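You operate a simulated robot arm through the tools that you are given. There is no shell and no other tool.

The job below is to be done with a simulated two-armed robot. You get a single attempt, and the scene is never put back.

## Task
Take the cap off the jar labelled "rinse" on the top of the small table and lay it down there. Take the grey pad and leave it on the top of the packing bench. Shut the bottom drawer of the packing bench. Stack the cream pack marked "4068" from the top of the check bench on top of the cream pack marked "6102". Put the slate scoop on the top of the check bench. Take the small steel weight on the top of the check bench and put it away on the crate bench. Turn the reader limit knob to 100 mJ/cm. Take the black tub on the top of the check bench and put it away on the top of the tub table. Do these in any order. Set down upright: small steel weight, black tub.

The check looks at the end state, three seconds after you hand in, the way a careful person would. Anything else that was tipped, shoved, dropped, spilled or broken makes it a failure. A push-on lid holds only when it is set on centred and level and pressed home; a screw cap is set on level and turned clockwise until tight.

## Robot
Two 7-joint arms with fingered hands on one trunk, on a base that drives. Base frame: it is fixed to the floor where the robot stands at the start and does not move with it; the origin is under the middle of the robot, x ahead of it, y to its left, z up. Units: mm, degrees, N and s.
The left shoulder is at the start at [21, 208, 1323], the right one opposite. With the tool pointing down near the work surface each hand reaches from about 100 to 720 mm from the robot's upright axis, wherever it stands, measured 20 degrees to its own side. Places, roughly: black tub [2250, 1000, 1000]; bottom drawer of the packing bench [300, 1500, 200]; crate bench [9900, 2400, 900]; cream pack [2250, 1500, 1000]; grey pad (10x7x6 cm) [600, 300, 900]; jar [500, 0, 1000]; reader limit knob [2400, 1700, 900]; slate scoop (24x8x7 cm) [2200, 1400, 300]; small steel weight [2250, 1250, 1000]; top of the check bench [2400, 1100, 900]; top of the packing bench [600, 1400, 900]; top of the tub table [5700, 800, 900]. Payload 5 kg a hand.
The tool frame of a hand sits at the grasp point between the pads (the TCP): z along the fingers, y along the line on which they close. The tips reach 48 mm beyond it. Largest opening 160 mm; the body of the gripper starts 56 mm behind the TCP. The gripper is a hand of 4 fingers: y runs from the thumb to the fingers, the wrist lies at [-26, -142, -252] in the tool frame.
Orientation is that of the tool frame in the base frame, as [roll, pitch, yaw] about the fixed x, y, z axes, in that order (R = Rz(yaw) Ry(pitch) Rx(roll)). With the fingers straight down and the wrist toward the robot, the tool's x, y and z point along [0, 1, 0], [1, 0, 0] and [0, 0, -1] of the base frame.

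## Interface
- The arms move only by the tool move_arm. It takes "left_commands", "right_commands" or both (then of equal length, played together; a hand with none holds still); each is a list of rows, each a list of 2 entries, a list of its own where there are three numbers: the shift along the tool's x, y, z in mm, then the turn, a rotation vector about the tool's x, y, z in degrees. In form: [[[dx, dy, dz], [wx, wy, wz]], ...]. A call has 1 to 20 rows; each row shifts and turns the commanded pose from where the row before left it, along the tool's axes as they then stand. A row lasts 0.2 s, in which the tool goes at most 50 mm and 8.6 degrees; a call with a longer step from one row to the next is refused whole. Where a pose cannot be reached the arm comes as near as it can. A force on the tool above 40 N (or 10 N above the force at the start of the call, whichever is more), or a blocked arm, ends the call early, and 0.2 s more pass. In this call time passes only in rows, and 0.2 s behind the last. The reply holds the time, the measured pose of the TCP, the force on the tool along the base axes, the opening and the grip force, in the units named above and with some noise, with the torque about the TCP (base axes, N m) and any sound that the robot's microphone picked up.
- Cameras (640 x 400 px; columns grow to the right, rows downward): "scene" is now at [93.1, 1.8, 1521]; the picture's right is [0.13, -0.99, 0.00], its down [-0.60, -0.08, -0.80] and it looks along [0.79, 0.10, -0.60] (base axes); focal length 271 px, centre (320, 200). "left" rides on the left gripper at [-87, -133, -189] in its tool frame; the picture's right is [-0.83, -0.26, 0.49], its down [0.51, -0.71, 0.49] and it looks along [0.22, 0.66, 0.72] (tool axes); focal length 238 px, centre (320, 200). "right" rides on the right gripper at [87, -133, -189] in its tool frame; the picture's right is [-0.83, 0.26, -0.49], its down [-0.51, -0.71, 0.49] and it looks along [-0.22, 0.66, 0.72] (tool axes); focal length 238 px, centre (320, 200). There is no depth. A picture from a camera that has moved, and an enlarged one, comes with that camera's place and axes in the base frame and with its lens. The place of the scene camera against the robot may be out by one fixed shift of up to 18 mm in any direction.
- get_image(camera): a new picture of that camera. No time passes.
- move_column(by): slides the trunk up (or, below 0, down) by that many mm; the arms and the scene camera ride with it, the base frame stays. It gives what a move gives, with no picture.
- drive_base(legs): drives the robot by 1 to 6 legs, each [ahead, left, turn to the left] in mm, mm and degrees, along the robot's own axes; the way and the turn of a leg run together, so that a leg with both is an arc; at most 1500 mm and 180 degrees a leg. The arms and the cameras ride along, it lands a little off, and it stops where it bumps. It gives what a move gives.
- curl_fingers(index, middle, ring, thumb_bend, thumb_turn, hand): sets how far each is bent, from 0 (flat) to 1 (curled in); at 0.3 the hand is open as for a grip, at 0.7 the pads meet at the TCP. One left out holds its place. A second passes; each finger stops where it meets its share of the squeeze, and holds until it gets a number again. It is the only way to open and close the hand. It gives what a move gives, with no picture; readings hold the bend of each and the force on the fingers (four entries, about 0 where the hand has none), thumb and palm. thumb_turn goes from beside the hand (0) to across from the fingers (1), as for a grip.
- head_to(pan, tilt): turns the head with the scene camera to pan (to the left, within 86 degrees either way) and tilt (down, from -29 to 69), counted from straight ahead of the robot. It gives what a move gives.
- zoom(camera, box): a new picture of the part [left, top, right, bottom] of that camera's present view, enlarged. No time passes.
- job_done(): hands the job in; it is judged then, once.

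Places have to be worked out from the pictures, the camera data and where the tool is seen. Open the grippers and draw the arms clear of the work before you hand the job in, unless the task says otherwise.

The tools are called after "Request:" as a command line: name --argument value ..., lists and objects as JSON in quotes. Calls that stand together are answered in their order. move_arm: Moves the arms, as the interface text tells. Its arguments: {"type":"object","properties":{"left_commands":{"type":"array"},"right_commands":{"type":"array"}},"required":[]} The other tools are called the same way: move_column (by) slides the trunk up or down; curl_fingers (index, middle, ring, thumb_bend, thumb_turn, hand) moves the fingers one by one; drive_base (legs) drives the base; head_to (pan, tilt) turns the head that bears the scene camera; get_image (camera) takes a picture; zoom (camera, box) takes an enlarged picture of a part of a camera's view; job_done () hands the job in.

At the start:

```text
time_s: 0.0
left_position: [675.0, 478.5, 1146.4]
left_tool_rot: [-180.0, 0.0, 90.0]
left_wrist_force: [-0.3, -0.2, 0.5]
left_ft_torque: [0.02, -0.01, 0.0]
left_finger_gap: 159.4
left_gripper_force: 0.0
left_shape: jaw
left_bend: [0.3, 0.3, 0.3, 0.3, 0.98]
left_finger forces: [0.1, 0.1, 0.0, 0.0, 0.0, 0.0]
right_position: [570.8, -181.4, 1177.7]
right_tool_rot: [179.9, 0.0, 89.9]
right_wrist_force: [0.2, 0.4, 1.1]
right_ft_torque: [0.01, 0.02, 0.0]
right_finger_gap: 159.5
right_gripper_force: 0.0
right_shape: jaw
right_bend: [0.3, 0.3, 0.3, 0.3, 0.98]
right_finger forces: [0.1, 0.0, 0.0, 0.0, 0.0, 0.0]
trunk travel left (down, up): [-325.0, 365.0]
robot x, y, heading: [-1.2, -1.0, 0.0]
head pan, tilt: [7.6, 37.1]
```

scene: 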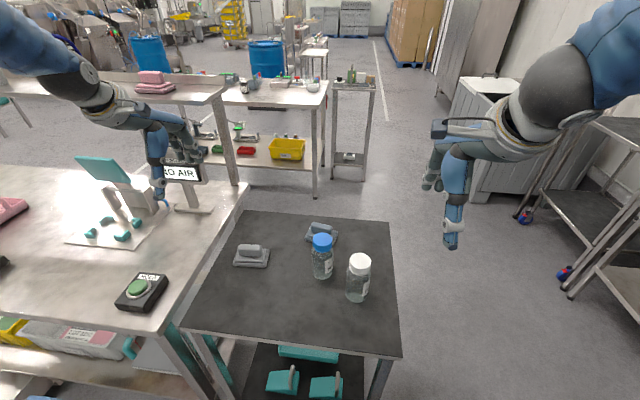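
right: 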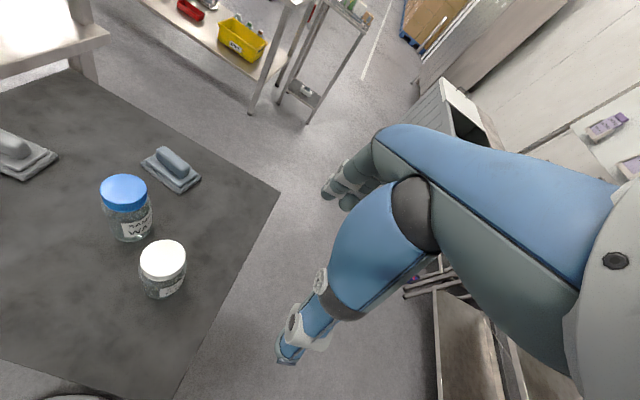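
left: 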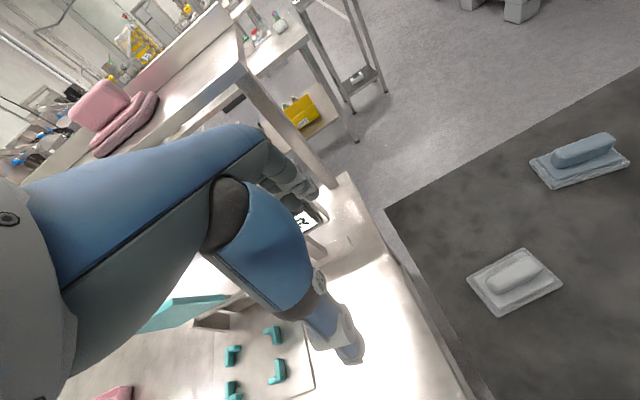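

I start by looking closer at the small table in front: two jars (blue cap, white cap) and two pads, to read labels and tell colours.

Request:
zoom --camera "scene" --box '[200, 200, 420, 340]'

Request:
zoom --camera "right" --box '[0, 120, 240, 320]'

Request:
zoom --camera "scene" --box '[160, 60, 400, 200]'

Request:
zoom --camera "scene" --box '[0, 140, 260, 400]'

```text
2.86 times, centred on (310, 270) of scene
camera zoom: at [93.1, 1.8, 1521.0], right [0.13, -0.99, 0.0], down [-0.6, -0.08, -0.8], along [0.79, 0.1, -0.6], focal length 774 px, centre (349, 0)
```

zoom: 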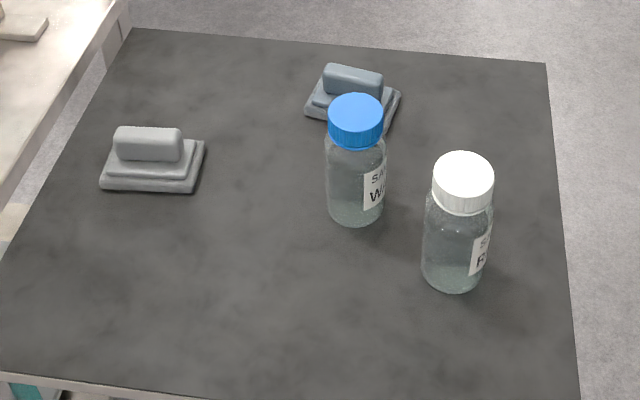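

```text
2.00 times, centred on (120, 220) of right
camera zoom: at [439.1, -94.3, 1368.5], right [0.26, -0.83, 0.49], down [-0.71, -0.51, -0.49], along [0.66, -0.22, -0.72], focal length 477 px, centre (720, 160)
```

zoom: 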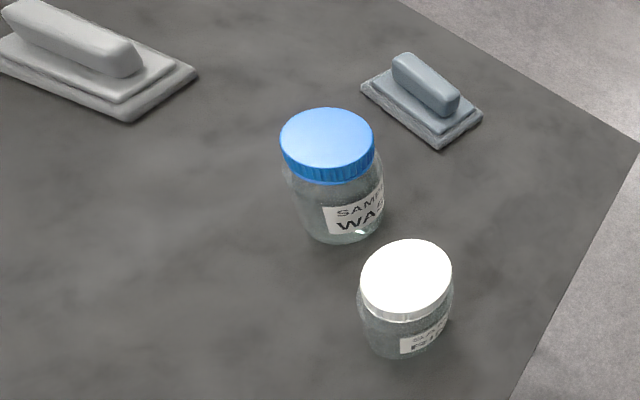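

```text
2.67 times, centred on (280, 130) of scene
camera zoom: at [93.1, 1.8, 1521.0], right [0.13, -0.99, 0.0], down [-0.6, -0.08, -0.8], along [0.79, 0.1, -0.6], focal length 723 px, centre (427, 387)
```

zoom: 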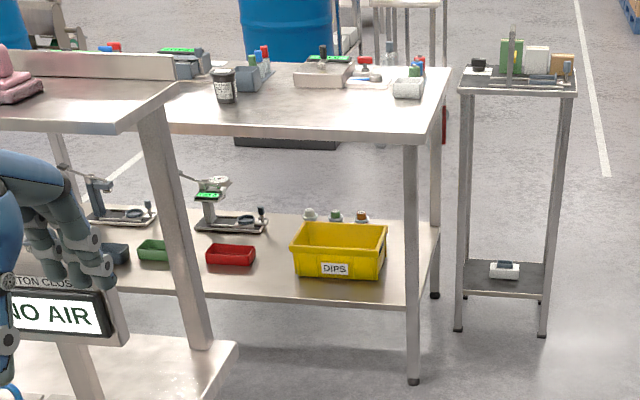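

```text
1.54 times, centred on (130, 270) of scene
camera zoom: at [93.1, 1.8, 1521.0], right [0.13, -0.99, 0.0], down [-0.6, -0.08, -0.8], along [0.79, 0.1, -0.6], focal length 417 px, centre (612, 92)
```

zoom: 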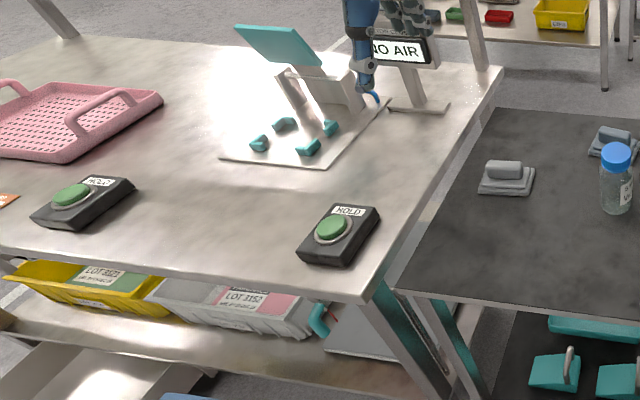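

The white-capped jar's label starts with "R" (rinse), and the blue one reads "WA…" (wash). The lighter pad at left is the grey one. I look around with the head to learn the room layout.

Request:
head_to --pan 60 --tilt 40

Request:
get_image --camera "scene"

Request:
head_to --pan 30 --tilt 15

Request:
get_image --camera "scene"

Request:
head_to --pan 0 --tilt 10

Request:
get_image --camera "scene"

Request:
head_to --pan 86 --tilt 50

Request:
get_image --camera "scene"

Request:
head_to --pan -60 --tilt 35

Request:
get_image --camera "scene"

```text
time_s: 1.2
left_position: [676.6, 479.5, 1144.3]
left_tool_rot: [-180.0, 0.0, 90.0]
left_wrist_force: [-0.5, -0.9, 0.0]
left_ft_torque: [-0.01, 0.0, -0.04]
left_finger_gap: 159.4
left_gripper_force: 0.1
left_shape: jaw
left_bend: [0.3, 0.3, 0.3, 0.3, 0.98]
left_finger forces: [0.1, 0.0, 0.0, 0.0, 0.1, 0.0]
right_position: [571.5, -180.8, 1178.6]
right_tool_rot: [-180.0, 0.0, 90.0]
right_wrist_force: [0.1, 0.2, 0.1]
right_ft_torque: [0.03, 0.0, 0.02]
right_finger_gap: 159.7
right_gripper_force: 0.1
right_shape: jaw
right_bend: [0.3, 0.3, 0.3, 0.3, 0.98]
right_finger forces: [0.0, 0.0, 0.0, 0.1, 0.0, 0.1]
trunk travel left (down, up): [-325.0, 365.0]
robot x, y, heading: [0.7, 2.7, -0.3]
head pan, tilt: [60.0, 40.0]
```

```text
taken
camera scene: at [49.6, 64.0, 1516.7], right [0.87, -0.5, 0.0], down [-0.32, -0.56, -0.77], along [0.38, 0.66, -0.64], focal length 271 px, centre (320, 200)
```

scene: 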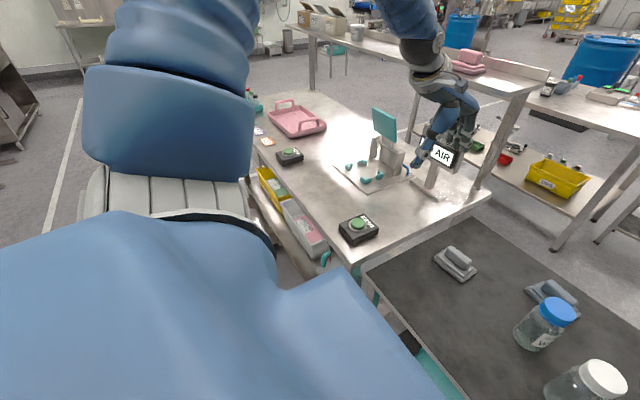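

```text
time_s: 2.2
left_position: [678.6, 480.4, 1145.0]
left_tool_rot: [179.9, 0.0, 90.2]
left_wrist_force: [-0.9, -0.1, 0.3]
left_ft_torque: [-0.01, -0.01, 0.0]
left_finger_gap: 159.6
left_gripper_force: 0.1
left_shape: jaw
left_bend: [0.3, 0.3, 0.3, 0.3, 0.98]
left_finger forces: [0.1, 0.1, 0.1, 0.1, 0.0, 0.1]
right_position: [571.8, -180.1, 1177.9]
right_tool_rot: [180.0, -0.1, 90.0]
right_wrist_force: [-0.1, 0.5, 0.0]
right_ft_torque: [0.01, -0.01, -0.01]
right_finger_gap: 159.1
right_gripper_force: 0.0
right_shape: jaw
right_bend: [0.3, 0.3, 0.3, 0.3, 0.98]
right_finger forces: [0.1, 0.1, 0.1, 0.0, 0.1, 0.1]
trunk travel left (down, up): [-325.0, 365.0]
robot x, y, heading: [3.4, 2.3, -0.1]
head pan, tilt: [30.0, 15.0]
```

```text
taken
camera scene: at [87.9, 37.2, 1556.2], right [0.5, -0.87, 0.0], down [-0.23, -0.13, -0.97], along [0.84, 0.48, -0.26], focal length 271 px, centre (320, 200)
```

scene: 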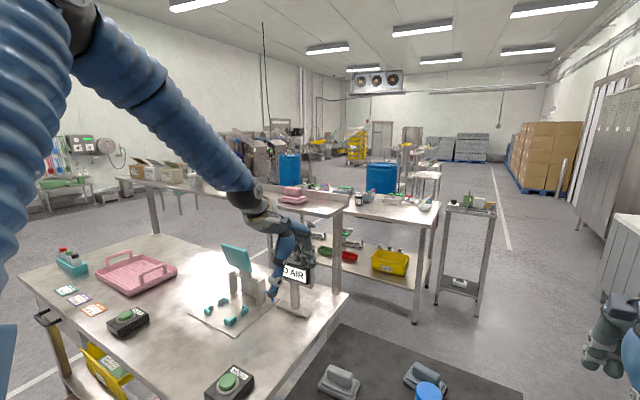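

```text
time_s: 3.1
left_position: [676.6, 479.0, 1146.0]
left_tool_rot: [180.0, 0.1, 89.9]
left_wrist_force: [0.3, 0.6, 0.4]
left_ft_torque: [-0.02, -0.01, -0.02]
left_finger_gap: 159.7
left_gripper_force: 0.0
left_shape: jaw
left_bend: [0.3, 0.3, 0.3, 0.3, 0.98]
left_finger forces: [0.0, 0.1, 0.1, 0.1, 0.0, 0.0]
right_position: [572.0, -182.1, 1177.0]
right_tool_rot: [180.0, 0.0, 90.0]
right_wrist_force: [0.1, -0.4, -0.4]
right_ft_torque: [-0.04, -0.02, 0.0]
right_finger_gap: 159.6
right_gripper_force: 0.0
right_shape: jaw
right_bend: [0.3, 0.3, 0.3, 0.3, 0.98]
right_finger forces: [0.1, 0.1, 0.0, 0.0, 0.0, 0.1]
trunk travel left (down, up): [-325.0, 365.0]
robot x, y, heading: [-2.6, -3.6, -0.0]
head pan, tilt: [0.0, 10.0]
```

```text
taken
camera scene: at [100.0, -9.5, 1564.4], right [0.0, -1.0, 0.0], down [-0.17, 0.0, -0.98], along [0.98, 0.0, -0.17], focal length 271 px, centre (320, 200)
```

scene: 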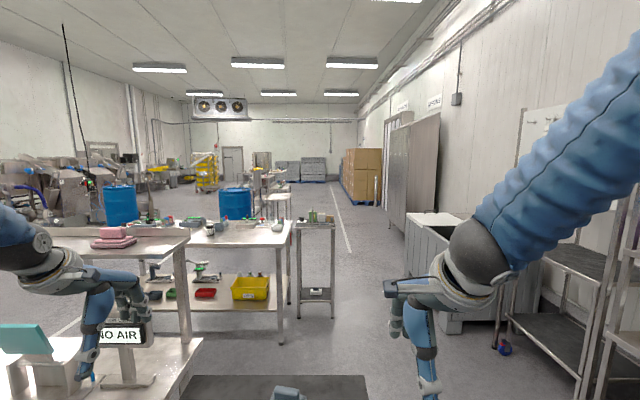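

```text
time_s: 4.7
left_position: [677.9, 477.9, 1144.9]
left_tool_rot: [180.0, 0.0, 90.1]
left_wrist_force: [-0.1, 0.5, 0.5]
left_ft_torque: [0.0, 0.02, 0.0]
left_finger_gap: 159.5
left_gripper_force: 0.0
left_shape: jaw
left_bend: [0.3, 0.3, 0.3, 0.3, 0.98]
left_finger forces: [0.0, 0.1, 0.0, 0.0, 0.0, 0.0]
right_position: [571.2, -181.6, 1178.5]
right_tool_rot: [-179.9, 0.0, 90.0]
right_wrist_force: [-0.8, -0.2, 0.6]
right_ft_torque: [0.0, -0.01, -0.02]
right_finger_gap: 159.7
right_gripper_force: 0.0
right_shape: jaw
right_bend: [0.3, 0.3, 0.3, 0.3, 0.98]
right_finger forces: [0.0, 0.1, 0.0, 0.0, 0.0, 0.1]
trunk travel left (down, up): [-325.0, 365.0]
robot x, y, heading: [2.1, 2.2, 0.2]
head pan, tilt: [85.9, 50.0]
```

```text
taken
camera scene: at [12.5, 67.2, 1502.6], right [1.0, -0.07, 0.0], down [-0.05, -0.76, -0.64], along [0.05, 0.64, -0.77], focal length 271 px, centre (320, 200)
```

scene: 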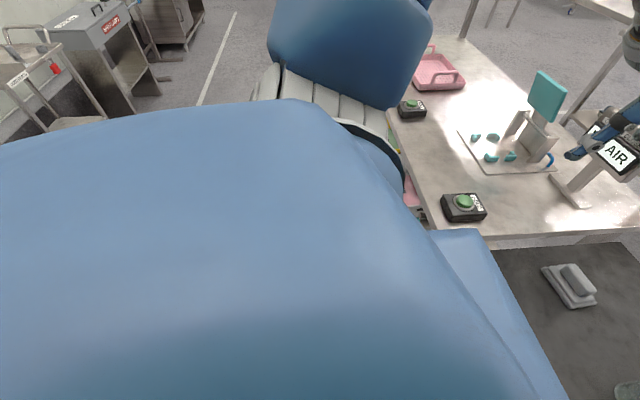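

```text
time_s: 7.0
left_position: [678.4, 480.2, 1145.5]
left_tool_rot: [-179.9, -0.1, 90.0]
left_wrist_force: [-0.4, 0.0, -0.6]
left_ft_torque: [-0.01, -0.02, -0.02]
left_finger_gap: 159.4
left_gripper_force: 0.1
left_shape: jaw
left_bend: [0.3, 0.3, 0.3, 0.3, 0.98]
left_finger forces: [0.0, 0.1, 0.0, 0.1, 0.0, 0.1]
right_position: [571.0, -180.8, 1176.9]
right_tool_rot: [-180.0, 0.0, 90.0]
right_wrist_force: [-0.2, -0.4, -0.4]
right_ft_torque: [-0.01, 0.02, -0.01]
right_finger_gap: 159.7
right_gripper_force: 0.1
right_shape: jaw
right_bend: [0.3, 0.3, 0.3, 0.3, 0.98]
right_finger forces: [0.1, 0.0, 0.1, 0.1, 0.0, 0.0]
trunk travel left (down, up): [-325.0, 365.0]
robot x, y, heading: [1.2, 1.7, 0.1]
head pan, tilt: [-60.0, 35.0]
```

```text
taken
camera scene: at [51.1, -85.9, 1524.3], right [-0.87, -0.5, 0.0], down [-0.29, 0.5, -0.82], along [0.41, -0.71, -0.57], focal length 271 px, centre (320, 200)
```

scene: 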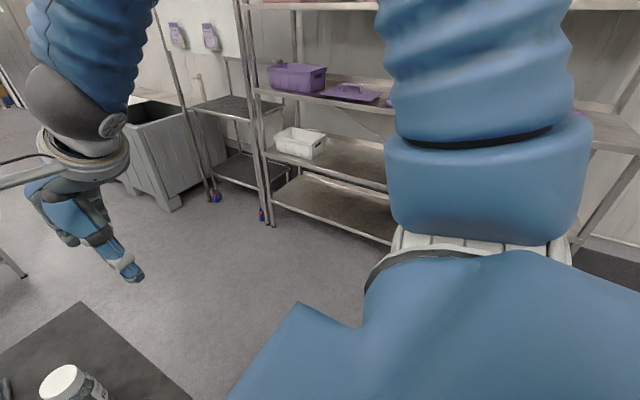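

The packing bench runs to my left with an overhead shelf at its back, and the check bench is behind it, with a lane free to the right. I first bring the left hand over the grey pad to see it from close by (pad judged near [613, 293]).

Request:
head_to --pan 8 --tilt 45

Request:
move_arm --left_commands '[[[-31, -10.7, 16], [0, 0, 0]], [[-31, -10.7, 16], [0, 0, 0]], [[-31, -10.7, 16], [0, 0, 0]], [[-31, -10.7, 16], [0, 0, 0]], [[-31, -10.7, 16], [0, 0, 0]], [[-31, -10.7, 16], [0, 0, 0]]]'

Request:
get_image --camera "left"

Request:
get_image --camera "scene"

```text
time_s: 8.4
left_position: [676.9, 478.6, 1144.8]
left_tool_rot: [-179.9, 0.0, 90.1]
left_wrist_force: [-0.6, -0.4, -0.4]
left_ft_torque: [-0.01, -0.01, -0.03]
left_finger_gap: 159.5
left_gripper_force: 0.0
left_shape: jaw
left_bend: [0.3, 0.3, 0.3, 0.3, 0.98]
left_finger forces: [0.0, 0.0, 0.0, 0.0, 0.0, 0.0]
right_position: [572.2, -181.0, 1177.9]
right_tool_rot: [-179.9, 0.0, 90.0]
right_wrist_force: [0.8, -0.2, -0.3]
right_ft_torque: [0.0, -0.03, 0.03]
right_finger_gap: 159.6
right_gripper_force: 0.0
right_shape: jaw
right_bend: [0.3, 0.3, 0.3, 0.3, 0.98]
right_finger forces: [0.1, 0.0, 0.0, 0.1, 0.0, 0.0]
trunk travel left (down, up): [-325.0, 365.0]
robot x, y, heading: [-1.9, 1.3, 0.0]
head pan, tilt: [8.0, 45.0]
```

```text
time_s: 9.8
left_position: [612.7, 293.9, 1050.3]
left_tool_rot: [179.9, -0.1, 90.1]
left_wrist_force: [1.1, -0.2, -0.3]
left_ft_torque: [0.11, 0.06, -0.01]
left_finger_gap: 159.8
left_gripper_force: 0.0
left_shape: jaw
left_bend: [0.3, 0.3, 0.3, 0.3, 0.97]
left_finger forces: [0.0, 0.0, 0.0, 0.0, 0.0, 0.1]
right_position: [571.2, -182.6, 1177.9]
right_tool_rot: [-179.9, -0.1, 89.9]
right_wrist_force: [0.3, -0.6, -0.3]
right_ft_torque: [0.07, 0.01, 0.05]
right_finger_gap: 159.7
right_gripper_force: 0.1
right_shape: jaw
right_bend: [0.3, 0.3, 0.3, 0.3, 0.98]
right_finger forces: [0.1, 0.0, 0.0, 0.0, 0.0, 0.0]
trunk travel left (down, up): [-325.0, 365.0]
robot x, y, heading: [0.5, -0.7, -0.2]
head pan, tilt: [8.0, 45.0]
```

```text
taken
camera left: at [479.7, 206.3, 1239.2], right [-0.26, -0.83, -0.49], down [-0.71, 0.51, -0.49], along [0.66, 0.22, -0.72], focal length 238 px, centre (320, 200)
```

left: 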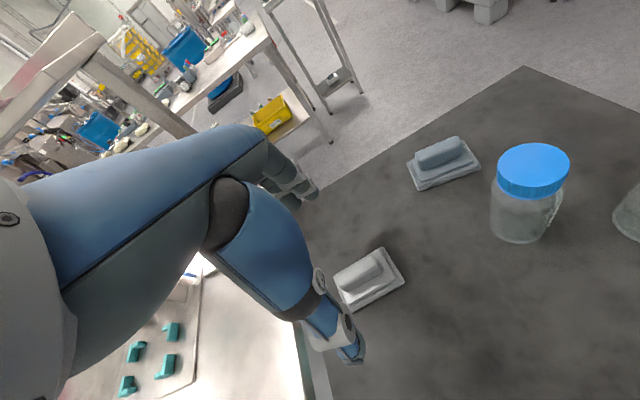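

```text
taken
camera scene: at [87.7, -0.2, 1509.4], right [0.14, -0.99, 0.0], down [-0.7, -0.1, -0.71], along [0.7, 0.1, -0.71], focal length 271 px, centre (320, 200)
```

scene: 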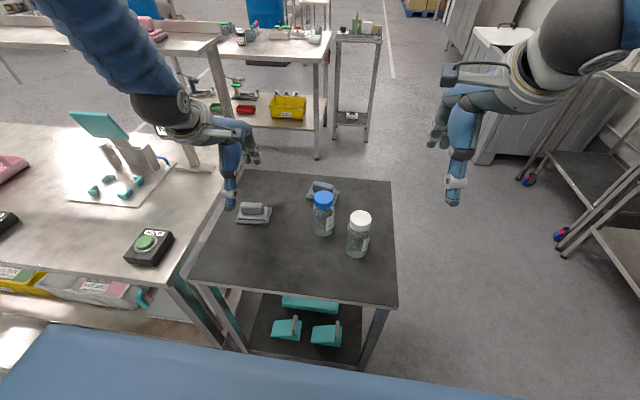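

Left hand is now above the pad; I zoom to place the handle and the jars precisely.

Request:
zoom --camera "left" --box '[300, 120, 460, 370]'

Request:
zoom --camera "left" --box '[400, 100, 640, 260]'

Request:
zoom --camera "scene" --box '[190, 160, 400, 300]'

Request:
zoom --camera "scene" --box '[0, 200, 220, 350]'

```text
1.60 times, centred on (380, 245) of left
camera zoom: at [479.7, 206.3, 1239.2], right [-0.26, -0.83, -0.49], down [-0.71, 0.51, -0.49], along [0.66, 0.22, -0.72], focal length 381 px, centre (224, 128)
```

zoom: 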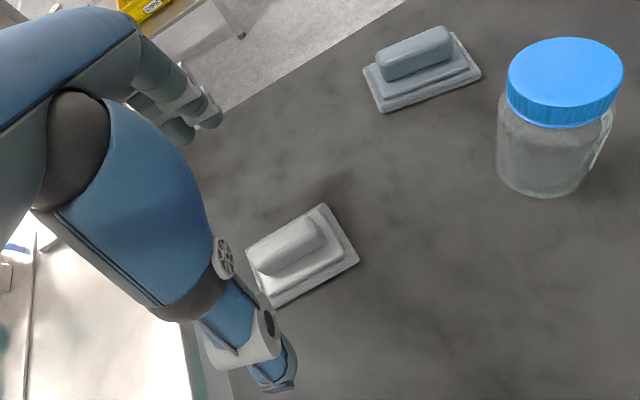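

```text
2.50 times, centred on (520, 180) of left
camera zoom: at [479.7, 206.3, 1239.2], right [-0.26, -0.83, -0.49], down [-0.71, 0.51, -0.49], along [0.66, 0.22, -0.72], focal length 596 px, centre (-180, 250)
```

zoom: 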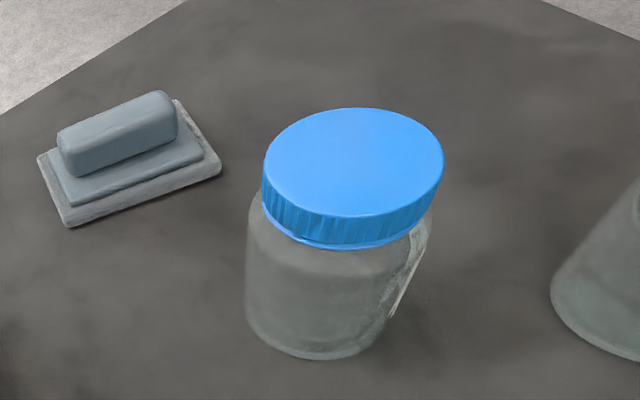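

```text
2.86 times, centred on (295, 230) of scene
camera zoom: at [87.7, -0.2, 1509.4], right [0.14, -0.99, 0.0], down [-0.7, -0.1, -0.71], along [0.7, 0.1, -0.71], focal length 774 px, centre (391, 114)
```

zoom: 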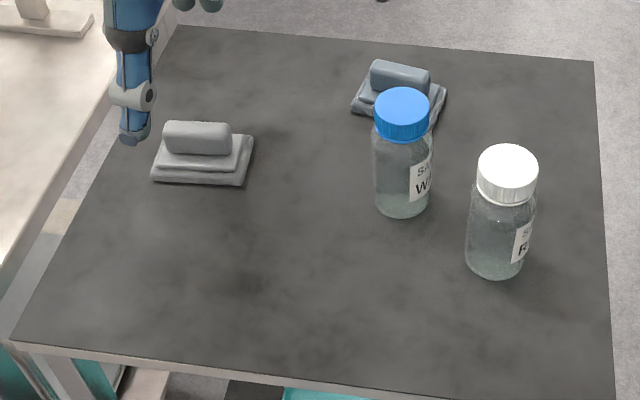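

```text
2.67 times, centred on (110, 275) of scene
camera zoom: at [87.7, -0.2, 1509.4], right [0.14, -0.99, 0.0], down [-0.7, -0.1, -0.71], along [0.7, 0.1, -0.71], focal length 723 px, centre (880, 0)
```

zoom: 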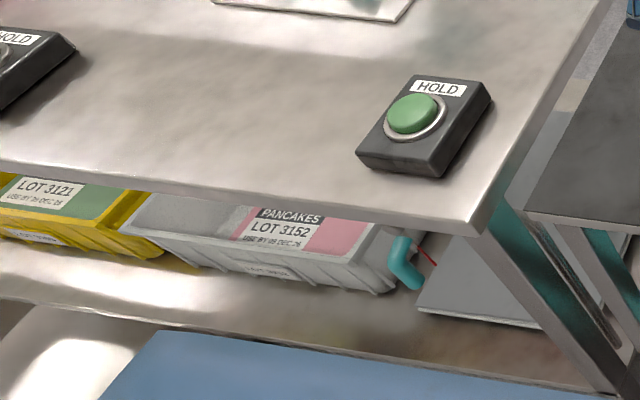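

Pad handle is judged near [612, 278], top at roughly z 930. I shift a little right and lower by 60 mm, then check again.

Request:
move_arm --left_commands '[[[-7, 0, 30], [0, 0, 0]], [[-7, 0, 30], [0, 0, 0]]]'

Request:
zoom --camera "left" --box '[220, 160, 460, 360]'

Request:
zoom --camera "scene" --box '[190, 160, 300, 250]'

```text
time_s: 10.4
left_position: [614.1, 281.5, 991.1]
left_tool_rot: [179.9, 0.0, 90.1]
left_wrist_force: [0.3, -0.3, 0.9]
left_ft_torque: [-0.01, 0.08, 0.0]
left_finger_gap: 160.0
left_gripper_force: 0.0
left_shape: jaw
left_bend: [0.3, 0.3, 0.3, 0.3, 0.97]
left_finger forces: [0.0, 0.0, 0.0, 0.0, 0.1, 0.1]
right_position: [571.5, -181.0, 1177.0]
right_tool_rot: [-179.9, 0.0, 90.0]
right_wrist_force: [-0.1, 0.1, 0.6]
right_ft_torque: [-0.01, 0.02, 0.01]
right_finger_gap: 159.3
right_gripper_force: 0.0
right_shape: jaw
right_bend: [0.3, 0.3, 0.3, 0.3, 0.98]
right_finger forces: [0.0, 0.0, 0.0, 0.1, 0.0, 0.0]
trunk travel left (down, up): [-325.0, 365.0]
robot x, y, heading: [1.4, -0.5, 0.1]
head pan, tilt: [8.0, 45.0]
```

```text
2.00 times, centred on (340, 260) of left
camera zoom: at [481.5, 194.2, 1178.9], right [-0.26, -0.83, -0.49], down [-0.71, 0.51, -0.49], along [0.66, 0.22, -0.72], focal length 477 px, centre (280, 80)
```

zoom: 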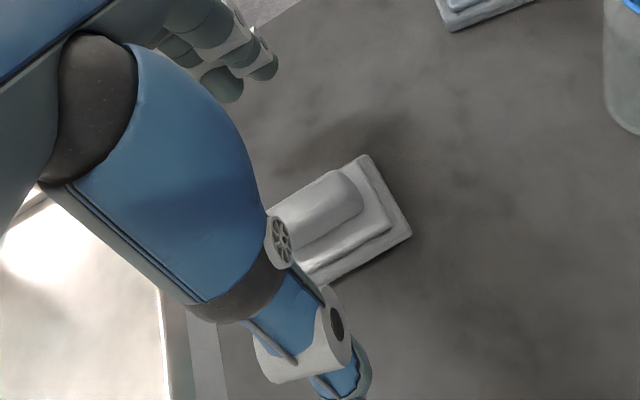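

```text
4.44 times, centred on (245, 205) of scene
camera zoom: at [88.1, 1.7, 1509.4], right [0.14, -0.99, 0.0], down [-0.7, -0.1, -0.71], along [0.7, 0.1, -0.71], focal length 1205 px, centre (653, 178)
```

zoom: 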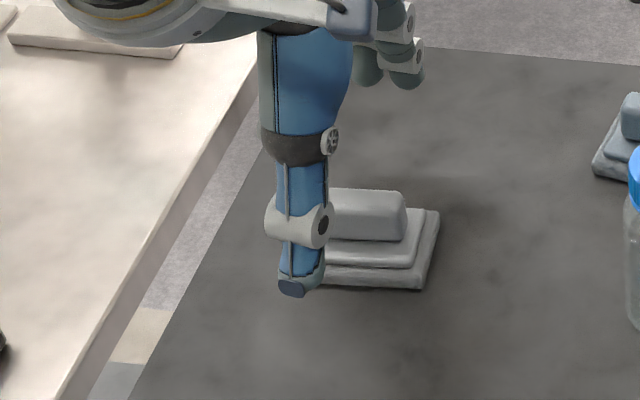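

The two views agree best with the table top near z 858 and the pad centred near [622, 295], turned about 5° left. I line up over it and turn to match before descending.

Request:
move_arm --left_commands '[[[14, 7, 0], [0, 0, -5]], [[0, 0, 20], [0, 0, 0]]]'

Request:
zoom --camera "left" --box '[220, 160, 460, 360]'

Request:
zoom --camera "scene" --box '[190, 160, 300, 250]'

```text
time_s: 11.0
left_position: [621.4, 294.5, 970.3]
left_tool_rot: [180.0, 0.0, 95.1]
left_wrist_force: [0.1, 0.3, 0.4]
left_ft_torque: [-0.02, 0.06, -0.03]
left_finger_gap: 159.8
left_gripper_force: 0.2
left_shape: jaw
left_bend: [0.3, 0.3, 0.3, 0.3, 0.97]
left_finger forces: [0.0, 0.0, 0.0, 0.0, 0.0, 0.0]
right_position: [572.5, -179.2, 1178.2]
right_tool_rot: [179.9, 0.1, 90.0]
right_wrist_force: [-0.3, 0.0, -0.9]
right_ft_torque: [-0.05, 0.05, -0.02]
right_finger_gap: 159.7
right_gripper_force: 0.0
right_shape: jaw
right_bend: [0.3, 0.3, 0.3, 0.3, 0.98]
right_finger forces: [0.2, 0.0, 0.1, 0.1, 0.0, 0.1]
trunk travel left (down, up): [-325.0, 365.0]
robot x, y, heading: [2.5, 2.4, -0.1]
head pan, tilt: [8.0, 45.0]
```

```text
2.00 times, centred on (340, 260) of left
camera zoom: at [498.0, 196.6, 1158.3], right [-0.18, -0.85, -0.49], down [-0.75, 0.44, -0.49], along [0.63, 0.27, -0.72], focal length 477 px, centre (280, 80)
```

zoom: 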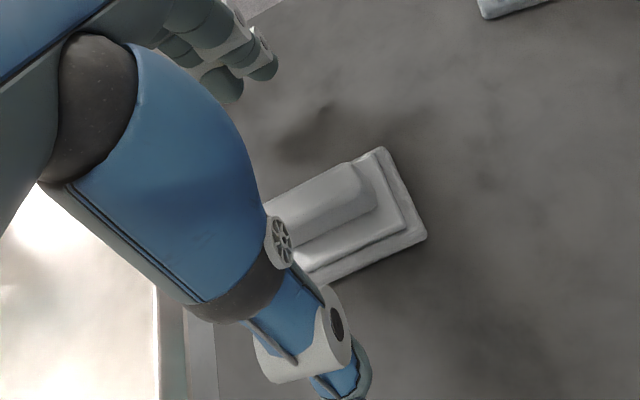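

```text
4.44 times, centred on (245, 205) of scene
camera zoom: at [88.3, 2.4, 1509.3], right [0.14, -0.99, 0.0], down [-0.7, -0.1, -0.71], along [0.7, 0.1, -0.71], focal length 1205 px, centre (653, 178)
```

zoom: 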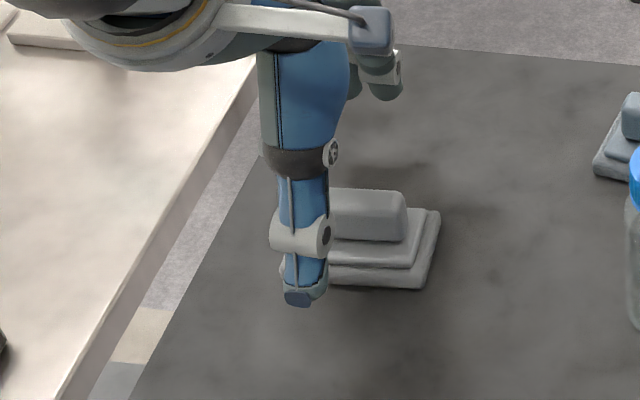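

The hand camera puts the handle centre within a few mm sideways of the TCP and about 7 mm toward me. I lower 38 mm with that correction.

Request:
move_arm --left_commands '[[[0, -7, 13], [0, 0, 0]], [[0, 0, 13], [0, 0, 0]], [[0, 0, 12], [0, 0, 0]]]'

Request:
zoom --camera "left" --box '[220, 160, 460, 360]'

Request:
zoom --camera "scene" --box '[190, 160, 300, 250]'

```text
time_s: 11.8
left_position: [614.8, 292.9, 929.9]
left_tool_rot: [180.0, 0.0, 94.9]
left_wrist_force: [1.0, -0.1, -1.3]
left_ft_torque: [-0.01, 0.01, 0.0]
left_finger_gap: 159.7
left_gripper_force: 0.0
left_shape: jaw
left_bend: [0.3, 0.3, 0.3, 0.3, 0.97]
left_finger forces: [0.0, 0.0, 0.0, 0.0, 0.1, 0.0]
right_position: [571.8, -180.9, 1177.2]
right_tool_rot: [-180.0, 0.0, 90.0]
right_wrist_force: [-0.2, -0.3, 0.2]
right_ft_torque: [0.03, 0.02, -0.01]
right_finger_gap: 159.8
right_gripper_force: 0.1
right_shape: jaw
right_bend: [0.3, 0.3, 0.3, 0.3, 0.98]
right_finger forces: [0.1, 0.0, 0.0, 0.1, 0.0, 0.1]
trunk travel left (down, up): [-325.0, 365.0]
robot x, y, heading: [0.3, 0.4, -0.1]
head pan, tilt: [8.0, 45.0]
```

```text
2.00 times, centred on (340, 260) of left
camera zoom: at [490.6, 194.7, 1118.6], right [-0.18, -0.85, -0.49], down [-0.75, 0.44, -0.49], along [0.63, 0.27, -0.72], focal length 477 px, centre (280, 80)
```

zoom: 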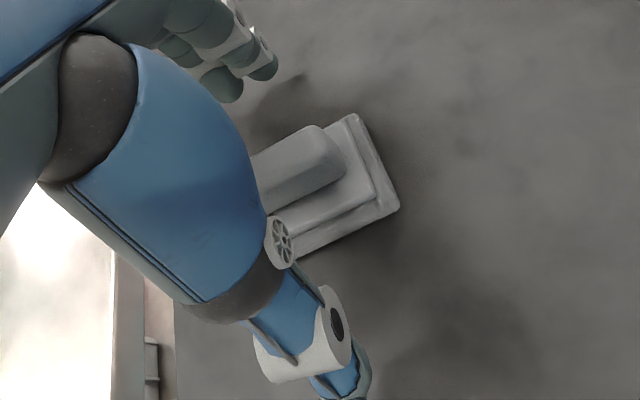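

```text
4.44 times, centred on (245, 205) of scene
camera zoom: at [88.0, 1.6, 1509.4], right [0.14, -0.99, 0.0], down [-0.7, -0.1, -0.71], along [0.7, 0.1, -0.71], focal length 1205 px, centre (653, 178)
```

zoom: 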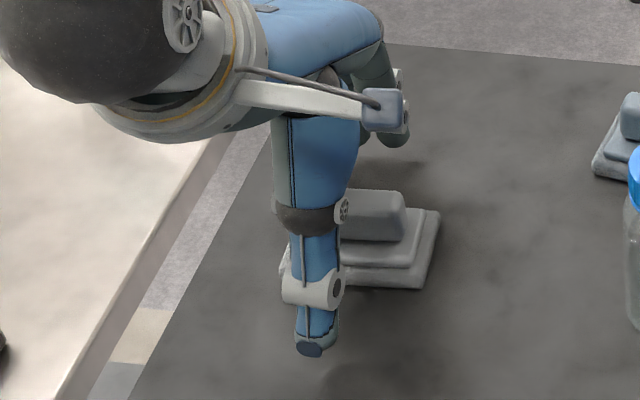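

I now find the table height by touch: lowering in small steps with the open fingers straddling the pad until contact is felt.

Request:
move_arm --left_commands '[[[0, 0, 4], [0, 0, 0]], [[0, 0, 4], [0, 0, 0]], [[0, 0, 4], [0, 0, 0]], [[0, 0, 4], [0, 0, 0]], [[0, 0, 4], [0, 0, 0]]]'

Request:
zoom --camera "scene" --box '[190, 160, 300, 250]'

```text
time_s: 13.0
left_position: [612.9, 291.6, 911.4]
left_tool_rot: [-180.0, 0.0, 95.0]
left_wrist_force: [0.4, -0.1, -0.2]
left_ft_torque: [0.01, 0.05, 0.01]
left_finger_gap: 159.7
left_gripper_force: 0.2
left_shape: jaw
left_bend: [0.3, 0.3, 0.3, 0.3, 0.97]
left_finger forces: [0.0, 0.0, 0.1, 0.0, 0.0, 0.0]
right_position: [571.1, -180.2, 1178.4]
right_tool_rot: [-180.0, 0.0, 90.0]
right_wrist_force: [0.1, 1.2, 0.4]
right_ft_torque: [-0.01, 0.03, 0.01]
right_finger_gap: 159.6
right_gripper_force: 0.1
right_shape: jaw
right_bend: [0.3, 0.3, 0.3, 0.3, 0.98]
right_finger forces: [0.1, 0.0, 0.0, 0.1, 0.0, 0.0]
trunk travel left (down, up): [-325.0, 365.0]
robot x, y, heading: [-2.7, -1.2, -0.1]
head pan, tilt: [8.0, 45.0]
```

```text
4.44 times, centred on (245, 205) of scene
camera zoom: at [87.6, 1.6, 1509.4], right [0.14, -0.99, 0.0], down [-0.7, -0.1, -0.71], along [0.7, 0.1, -0.71], focal length 1205 px, centre (653, 178)
```

zoom: 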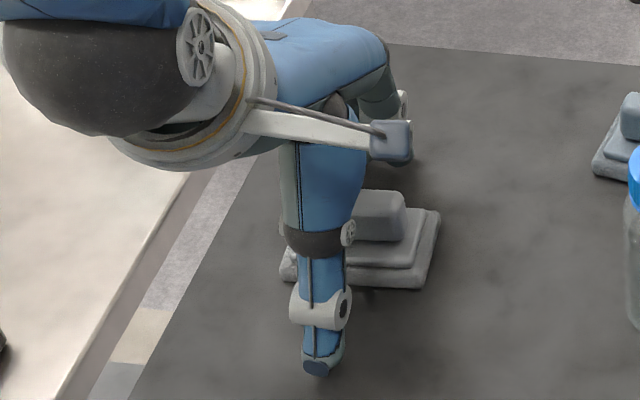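

No contact yet at TCP z 911; I keep lowering in small steps.

Request:
move_arm --left_commands '[[[0, 0, 4], [0, 0, 0]], [[0, 0, 4], [0, 0, 0]], [[0, 0, 4], [0, 0, 0]], [[0, 0, 4], [0, 0, 0]], [[0, 0, 4], [0, 0, 0]]]'

Request:
zoom --camera "left" --box '[220, 160, 460, 360]'

```text
time_s: 13.8
left_position: [618.5, 292.6, 907.4]
left_tool_rot: [179.0, -0.1, 95.0]
left_wrist_force: [-8.6, -1.1, 28.3]
left_ft_torque: [0.56, -2.0, 0.12]
left_finger_gap: 156.2
left_gripper_force: 0.0
left_shape: jaw
left_bend: [0.3, 0.3, 0.3, 0.3, 0.97]
left_finger forces: [0.0, 27.7, 0.0, 0.1, 0.6, 0.0]
right_position: [569.4, -180.9, 1178.8]
right_tool_rot: [179.9, 0.1, 90.0]
right_wrist_force: [0.9, 0.3, -0.9]
right_ft_torque: [0.0, 0.05, 0.05]
right_finger_gap: 159.6
right_gripper_force: 0.1
right_shape: jaw
right_bend: [0.3, 0.3, 0.3, 0.3, 0.98]
right_finger forces: [0.0, 0.0, 0.0, 0.1, 0.1, 0.1]
trunk travel left (down, up): [-325.0, 365.0]
robot x, y, heading: [2.5, -1.3, 0.1]
head pan, tilt: [8.0, 45.0]
stopped in row 4 (left hand): the force on the tool passed its limit at 44 N (the readings are from after the stop); the commanded pose is now the measured one
```

```text
2.00 times, centred on (340, 260) of left
camera zoom: at [491.3, 194.0, 1093.4], right [-0.18, -0.85, -0.49], down [-0.74, 0.44, -0.5], along [0.65, 0.28, -0.71], focal length 477 px, centre (280, 80)
```

zoom: 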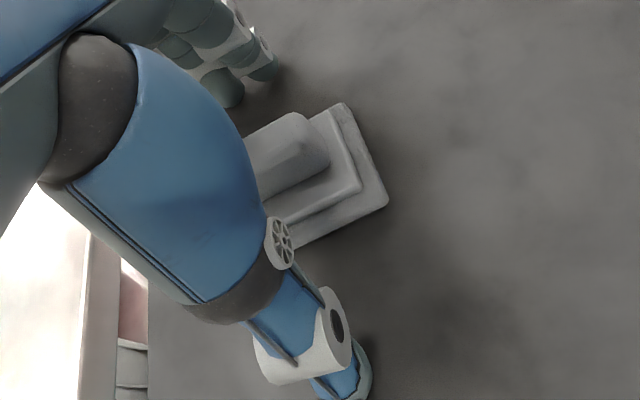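

Touch came at TCP z ≈ 908, so the table top is at about z 860. The handle lies ~8 mm nearer to me than the TCP. I raise to z ≈ 933, correct, and close the hand on the handle.

Request:
move_arm --left_commands '[[[0, 0, -14], [1, 0, 0]], [[2, -8, -12], [0, 0, 0]]]'

Request:
curl_fingers --hand "left" --index 0.7 --middle 0.7 --ring 0.7 --thumb_bend 0.7 --thumb_turn 1.0

Request:
get_image --camera "left"

Request:
zoom --camera "scene" --box '[190, 160, 300, 250]'

```text
time_s: 14.4
left_position: [607.9, 292.4, 928.5]
left_tool_rot: [-179.4, 0.0, 95.0]
left_wrist_force: [-0.7, -0.9, 0.5]
left_ft_torque: [0.01, -0.05, 0.0]
left_finger_gap: 159.7
left_gripper_force: 0.1
left_shape: jaw
left_bend: [0.3, 0.3, 0.3, 0.3, 0.97]
left_finger forces: [0.0, 0.1, 0.1, 0.0, 0.0, 0.0]
right_position: [570.2, -181.7, 1179.3]
right_tool_rot: [179.9, 0.0, 90.0]
right_wrist_force: [-0.3, 0.2, 0.5]
right_ft_torque: [-0.01, -0.08, 0.01]
right_finger_gap: 159.3
right_gripper_force: 0.1
right_shape: jaw
right_bend: [0.3, 0.3, 0.3, 0.3, 0.98]
right_finger forces: [0.1, 0.1, 0.0, 0.1, 0.1, 0.0]
trunk travel left (down, up): [-325.0, 365.0]
robot x, y, heading: [-3.2, 0.4, 0.1]
head pan, tilt: [8.0, 45.0]
```

```text
time_s: 15.4
left_position: [611.5, 293.4, 932.3]
left_tool_rot: [-179.9, 0.1, 95.1]
left_wrist_force: [8.6, 2.8, 28.2]
left_ft_torque: [0.45, -1.06, -0.11]
left_finger_gap: 33.3
left_gripper_force: 27.2
left_shape: fingers
left_bend: [0.67, 0.64, 0.7, 0.65, 1.0]
left_finger forces: [14.3, 24.4, 0.0, 0.1, 15.2, 0.0]
right_position: [570.7, -180.6, 1178.6]
right_tool_rot: [179.9, 0.0, 90.1]
right_wrist_force: [-0.6, 0.2, -0.1]
right_ft_torque: [0.02, -0.01, -0.01]
right_finger_gap: 159.8
right_gripper_force: 0.0
right_shape: jaw
right_bend: [0.3, 0.3, 0.3, 0.3, 0.98]
right_finger forces: [0.0, 0.0, 0.0, 0.0, 0.0, 0.0]
trunk travel left (down, up): [-325.0, 365.0]
robot x, y, heading: [4.1, 0.9, 0.0]
head pan, tilt: [8.0, 45.0]
```

```text
taken
camera left: at [487.4, 195.2, 1119.9], right [-0.18, -0.85, -0.49], down [-0.75, 0.44, -0.49], along [0.63, 0.27, -0.72], focal length 238 px, centre (320, 200)
```

left: 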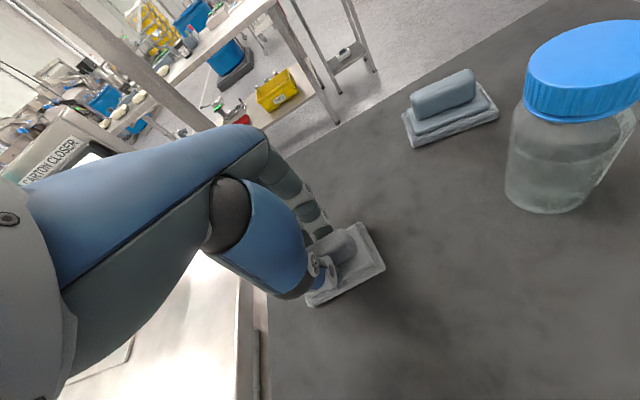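

```text
4.44 times, centred on (245, 205) of scene
camera zoom: at [86.5, 0.9, 1509.7], right [0.14, -0.99, 0.0], down [-0.7, -0.1, -0.71], along [0.7, 0.1, -0.71], focal length 1205 px, centre (653, 178)
```

zoom: 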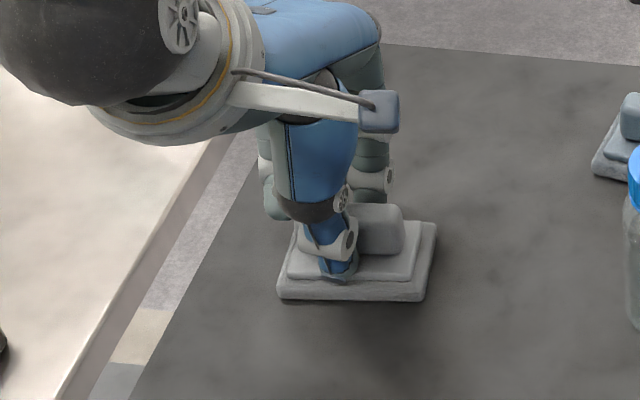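

The hand has the handle (gap 33 mm, 27 N, index, middle and thumb in contact). I lift gently and check that the pad comes along.

Request:
move_arm --left_commands '[[[0, 0, -10], [0, 0, 0]], [[0, 0, -20], [0, 0, 0]], [[0, 0, -30], [0, 0, 0]]]'

Request:
get_image --camera "left"

Request:
zoom --camera "scene" --box '[190, 130, 300, 220]'

```text
time_s: 16.2
left_position: [606.9, 293.0, 989.0]
left_tool_rot: [-179.4, 0.1, 95.1]
left_wrist_force: [-0.6, -0.5, -1.0]
left_ft_torque: [0.03, -0.09, -0.01]
left_finger_gap: 33.2
left_gripper_force: 14.2
left_shape: fingers
left_bend: [0.66, 0.65, 0.7, 0.65, 1.0]
left_finger forces: [5.1, 7.1, 0.0, 0.0, 14.8, 0.1]
right_position: [571.3, -180.0, 1178.1]
right_tool_rot: [179.8, -0.1, 89.9]
right_wrist_force: [-0.6, -0.3, 0.1]
right_ft_torque: [0.02, -0.05, 0.01]
right_finger_gap: 159.4
right_gripper_force: 0.2
right_shape: jaw
right_bend: [0.3, 0.3, 0.3, 0.3, 0.98]
right_finger forces: [0.1, 0.1, 0.0, 0.0, 0.0, 0.0]
trunk travel left (down, up): [-325.0, 365.0]
robot x, y, heading: [-2.6, 2.4, 0.1]
head pan, tilt: [8.0, 45.0]
```

```text
taken
camera left: at [486.1, 193.9, 1180.2], right [-0.19, -0.85, -0.48], down [-0.76, 0.44, -0.48], along [0.63, 0.27, -0.73], focal length 238 px, centre (320, 200)
```

left: 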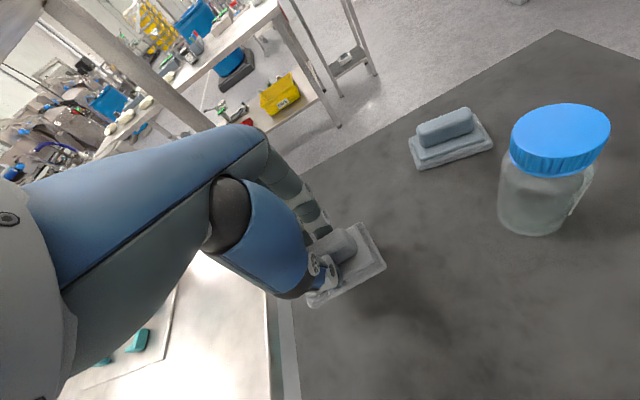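

```text
4.44 times, centred on (245, 175) of scene
camera zoom: at [86.1, 1.2, 1509.5], right [0.14, -0.99, 0.0], down [-0.7, -0.1, -0.71], along [0.7, 0.1, -0.71], focal length 1205 px, centre (653, 311)
```

zoom: 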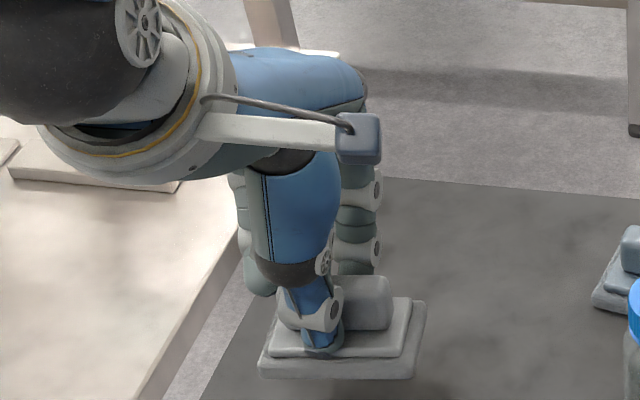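

The pad is held and clear. I raise it and carry it over to a free spot of the packing bench near [620, 520].

Request:
move_arm --left_commands '[[[0, 0, -45], [0, 0, 0]], [[39, 5, 0], [0, 0, 0]], [[39, 5, 0], [0, 0, 0]], [[39, 5, 0], [0, 0, 0]], [[39, 5, 0], [0, 0, 0]], [[39, 5, 0], [0, 0, 0]], [[39, 5, 0], [0, 0, 0]]]'

Request:
get_image --camera "left"

Request:
get_image --camera "scene"

```text
time_s: 17.8
left_position: [617.4, 531.0, 1037.3]
left_tool_rot: [-179.6, 0.2, 95.0]
left_wrist_force: [0.1, 0.9, -0.5]
left_ft_torque: [-0.13, 0.03, -0.04]
left_finger_gap: 33.2
left_gripper_force: 12.6
left_shape: fingers
left_bend: [0.66, 0.65, 0.7, 0.65, 1.0]
left_finger forces: [5.0, 6.7, 0.0, 0.0, 13.7, 0.0]
right_position: [571.8, -178.8, 1178.1]
right_tool_rot: [-179.9, 0.1, 90.0]
right_wrist_force: [0.2, 1.1, -0.1]
right_ft_torque: [-0.16, 0.0, -0.04]
right_finger_gap: 159.4
right_gripper_force: 0.1
right_shape: jaw
right_bend: [0.3, 0.3, 0.3, 0.3, 0.98]
right_finger forces: [0.1, 0.0, 0.0, 0.1, 0.0, 0.0]
trunk travel left (down, up): [-325.0, 365.0]
robot x, y, heading: [1.1, -0.6, -0.1]
head pan, tilt: [8.0, 45.0]
```

```text
taken
camera left: at [495.2, 434.3, 1227.7], right [-0.19, -0.86, -0.48], down [-0.76, 0.44, -0.49], along [0.63, 0.27, -0.73], focal length 238 px, centre (320, 200)
```

left: 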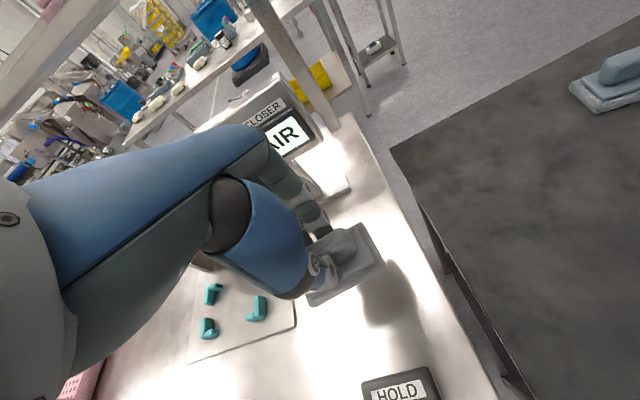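

```text
taken
camera scene: at [87.6, 4.4, 1509.4], right [0.14, -0.99, 0.0], down [-0.7, -0.1, -0.71], along [0.7, 0.1, -0.71], focal length 271 px, centre (320, 200)
```

scene: 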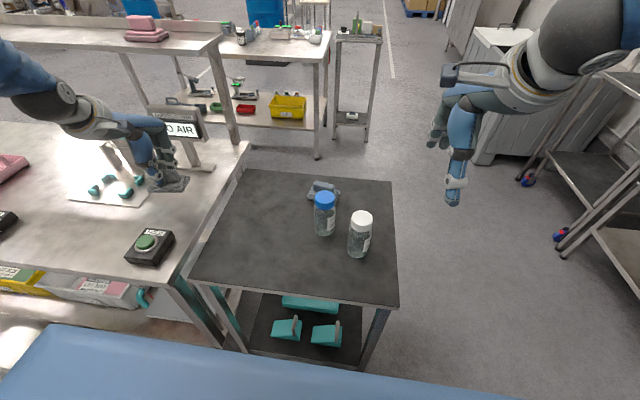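

The space below is clear on all sides. I lower the pad until it touches the bench.

Request:
move_arm --left_commands '[[[0, 0, 25], [0, 0, 0]], [[0, 0, 20], [0, 0, 0]], [[0, 0, 5], [0, 0, 0]], [[0, 0, 5], [0, 0, 0]], [[0, 0, 5], [0, 0, 0]], [[0, 0, 4], [0, 0, 0]], [[0, 0, 4], [0, 0, 0]], [[0, 0, 4], [0, 0, 0]], [[0, 0, 4], [0, 0, 0]], [[0, 0, 4], [0, 0, 0]]]'

Request:
get_image --camera "left"

Request:
zoom --camera "scene" --box '[90, 110, 250, 260]'

```text
time_s: 20.0
left_position: [617.5, 529.8, 955.4]
left_tool_rot: [-179.5, 0.0, 95.0]
left_wrist_force: [-1.0, -0.8, 0.9]
left_ft_torque: [-0.04, -0.01, 0.03]
left_finger_gap: 33.3
left_gripper_force: 12.7
left_shape: fingers
left_bend: [0.66, 0.65, 0.7, 0.65, 1.0]
left_finger forces: [5.0, 6.8, 0.0, 0.1, 13.7, 0.1]
right_position: [571.9, -180.0, 1177.5]
right_tool_rot: [180.0, 0.0, 90.1]
right_wrist_force: [0.2, -0.1, -0.2]
right_ft_torque: [0.01, -0.01, -0.01]
right_finger_gap: 159.9
right_gripper_force: 0.0
right_shape: jaw
right_bend: [0.3, 0.3, 0.3, 0.3, 0.98]
right_finger forces: [0.0, 0.0, 0.0, 0.0, 0.0, 0.0]
trunk travel left (down, up): [-325.0, 365.0]
robot x, y, heading: [-1.7, -0.8, -0.1]
head pan, tilt: [8.0, 45.0]
```

```text
taken
camera left: at [495.5, 431.7, 1144.7], right [-0.19, -0.85, -0.48], down [-0.75, 0.44, -0.49], along [0.63, 0.27, -0.73], focal length 238 px, centre (320, 200)
```

left: 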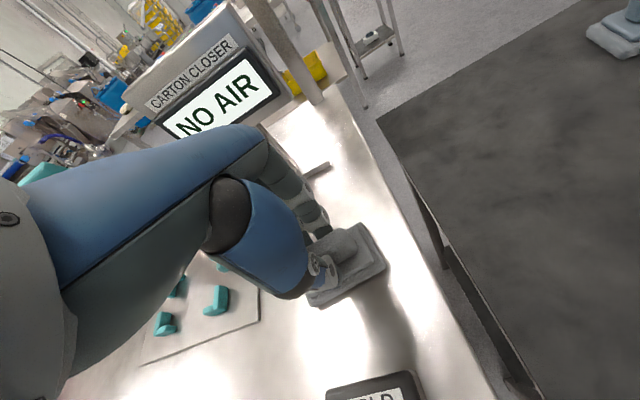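

```text
2.67 times, centred on (170, 185) of scene
camera zoom: at [87.4, 1.8, 1509.4], right [0.14, -0.99, 0.0], down [-0.7, -0.1, -0.71], along [0.7, 0.1, -0.71], focal length 723 px, centre (720, 240)
```

zoom: 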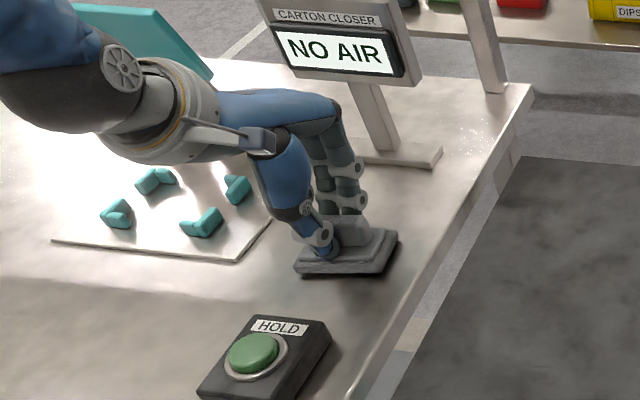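

Still in the air (pad bottom about z 883), with the bench getting close by the shadow. I continue in small steps.

Request:
move_arm --left_commands '[[[0, 0, 4], [0, 0, 0]], [[0, 0, 4], [0, 0, 0]], [[0, 0, 4], [0, 0, 0]], [[0, 0, 3], [0, 0, 0]], [[0, 0, 3], [0, 0, 0]], [[0, 0, 3], [0, 0, 0]], [[0, 0, 3], [0, 0, 0]], [[0, 0, 3], [0, 0, 0]]]'

Request:
zoom --camera "scene" --box '[90, 110, 250, 260]'

```text
time_s: 20.8
left_position: [623.4, 529.7, 951.2]
left_tool_rot: [179.5, -0.1, 95.1]
left_wrist_force: [-6.7, -2.3, 24.7]
left_ft_torque: [-0.05, 0.59, 0.02]
left_finger_gap: 33.7
left_gripper_force: 21.8
left_shape: fingers
left_bend: [0.67, 0.66, 0.7, 0.64, 1.0]
left_finger forces: [5.2, 10.4, 0.1, 0.0, 28.0, 0.0]
right_position: [570.0, -181.2, 1177.5]
right_tool_rot: [-179.9, 0.1, 90.1]
right_wrist_force: [1.0, -0.3, -0.4]
right_ft_torque: [-0.07, 0.1, 0.0]
right_finger_gap: 159.7
right_gripper_force: 0.0
right_shape: jaw
right_bend: [0.3, 0.3, 0.3, 0.3, 0.98]
right_finger forces: [0.1, 0.0, 0.1, 0.1, 0.0, 0.1]
trunk travel left (down, up): [-325.0, 365.0]
robot x, y, heading: [1.9, -0.2, 0.0]
head pan, tilt: [8.0, 45.0]
stopped in row 3 (left hand): the force on the tool passed its limit at 45 N (the readings are from after the stop); the commanded pose is now the measured one
```

```text
2.67 times, centred on (170, 185) of scene
camera zoom: at [86.2, 1.1, 1509.6], right [0.14, -0.99, 0.0], down [-0.7, -0.1, -0.71], along [0.7, 0.1, -0.71], focal length 723 px, centre (720, 240)
```

zoom: 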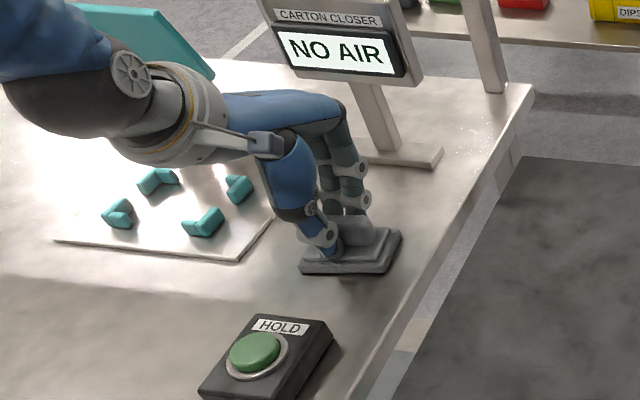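

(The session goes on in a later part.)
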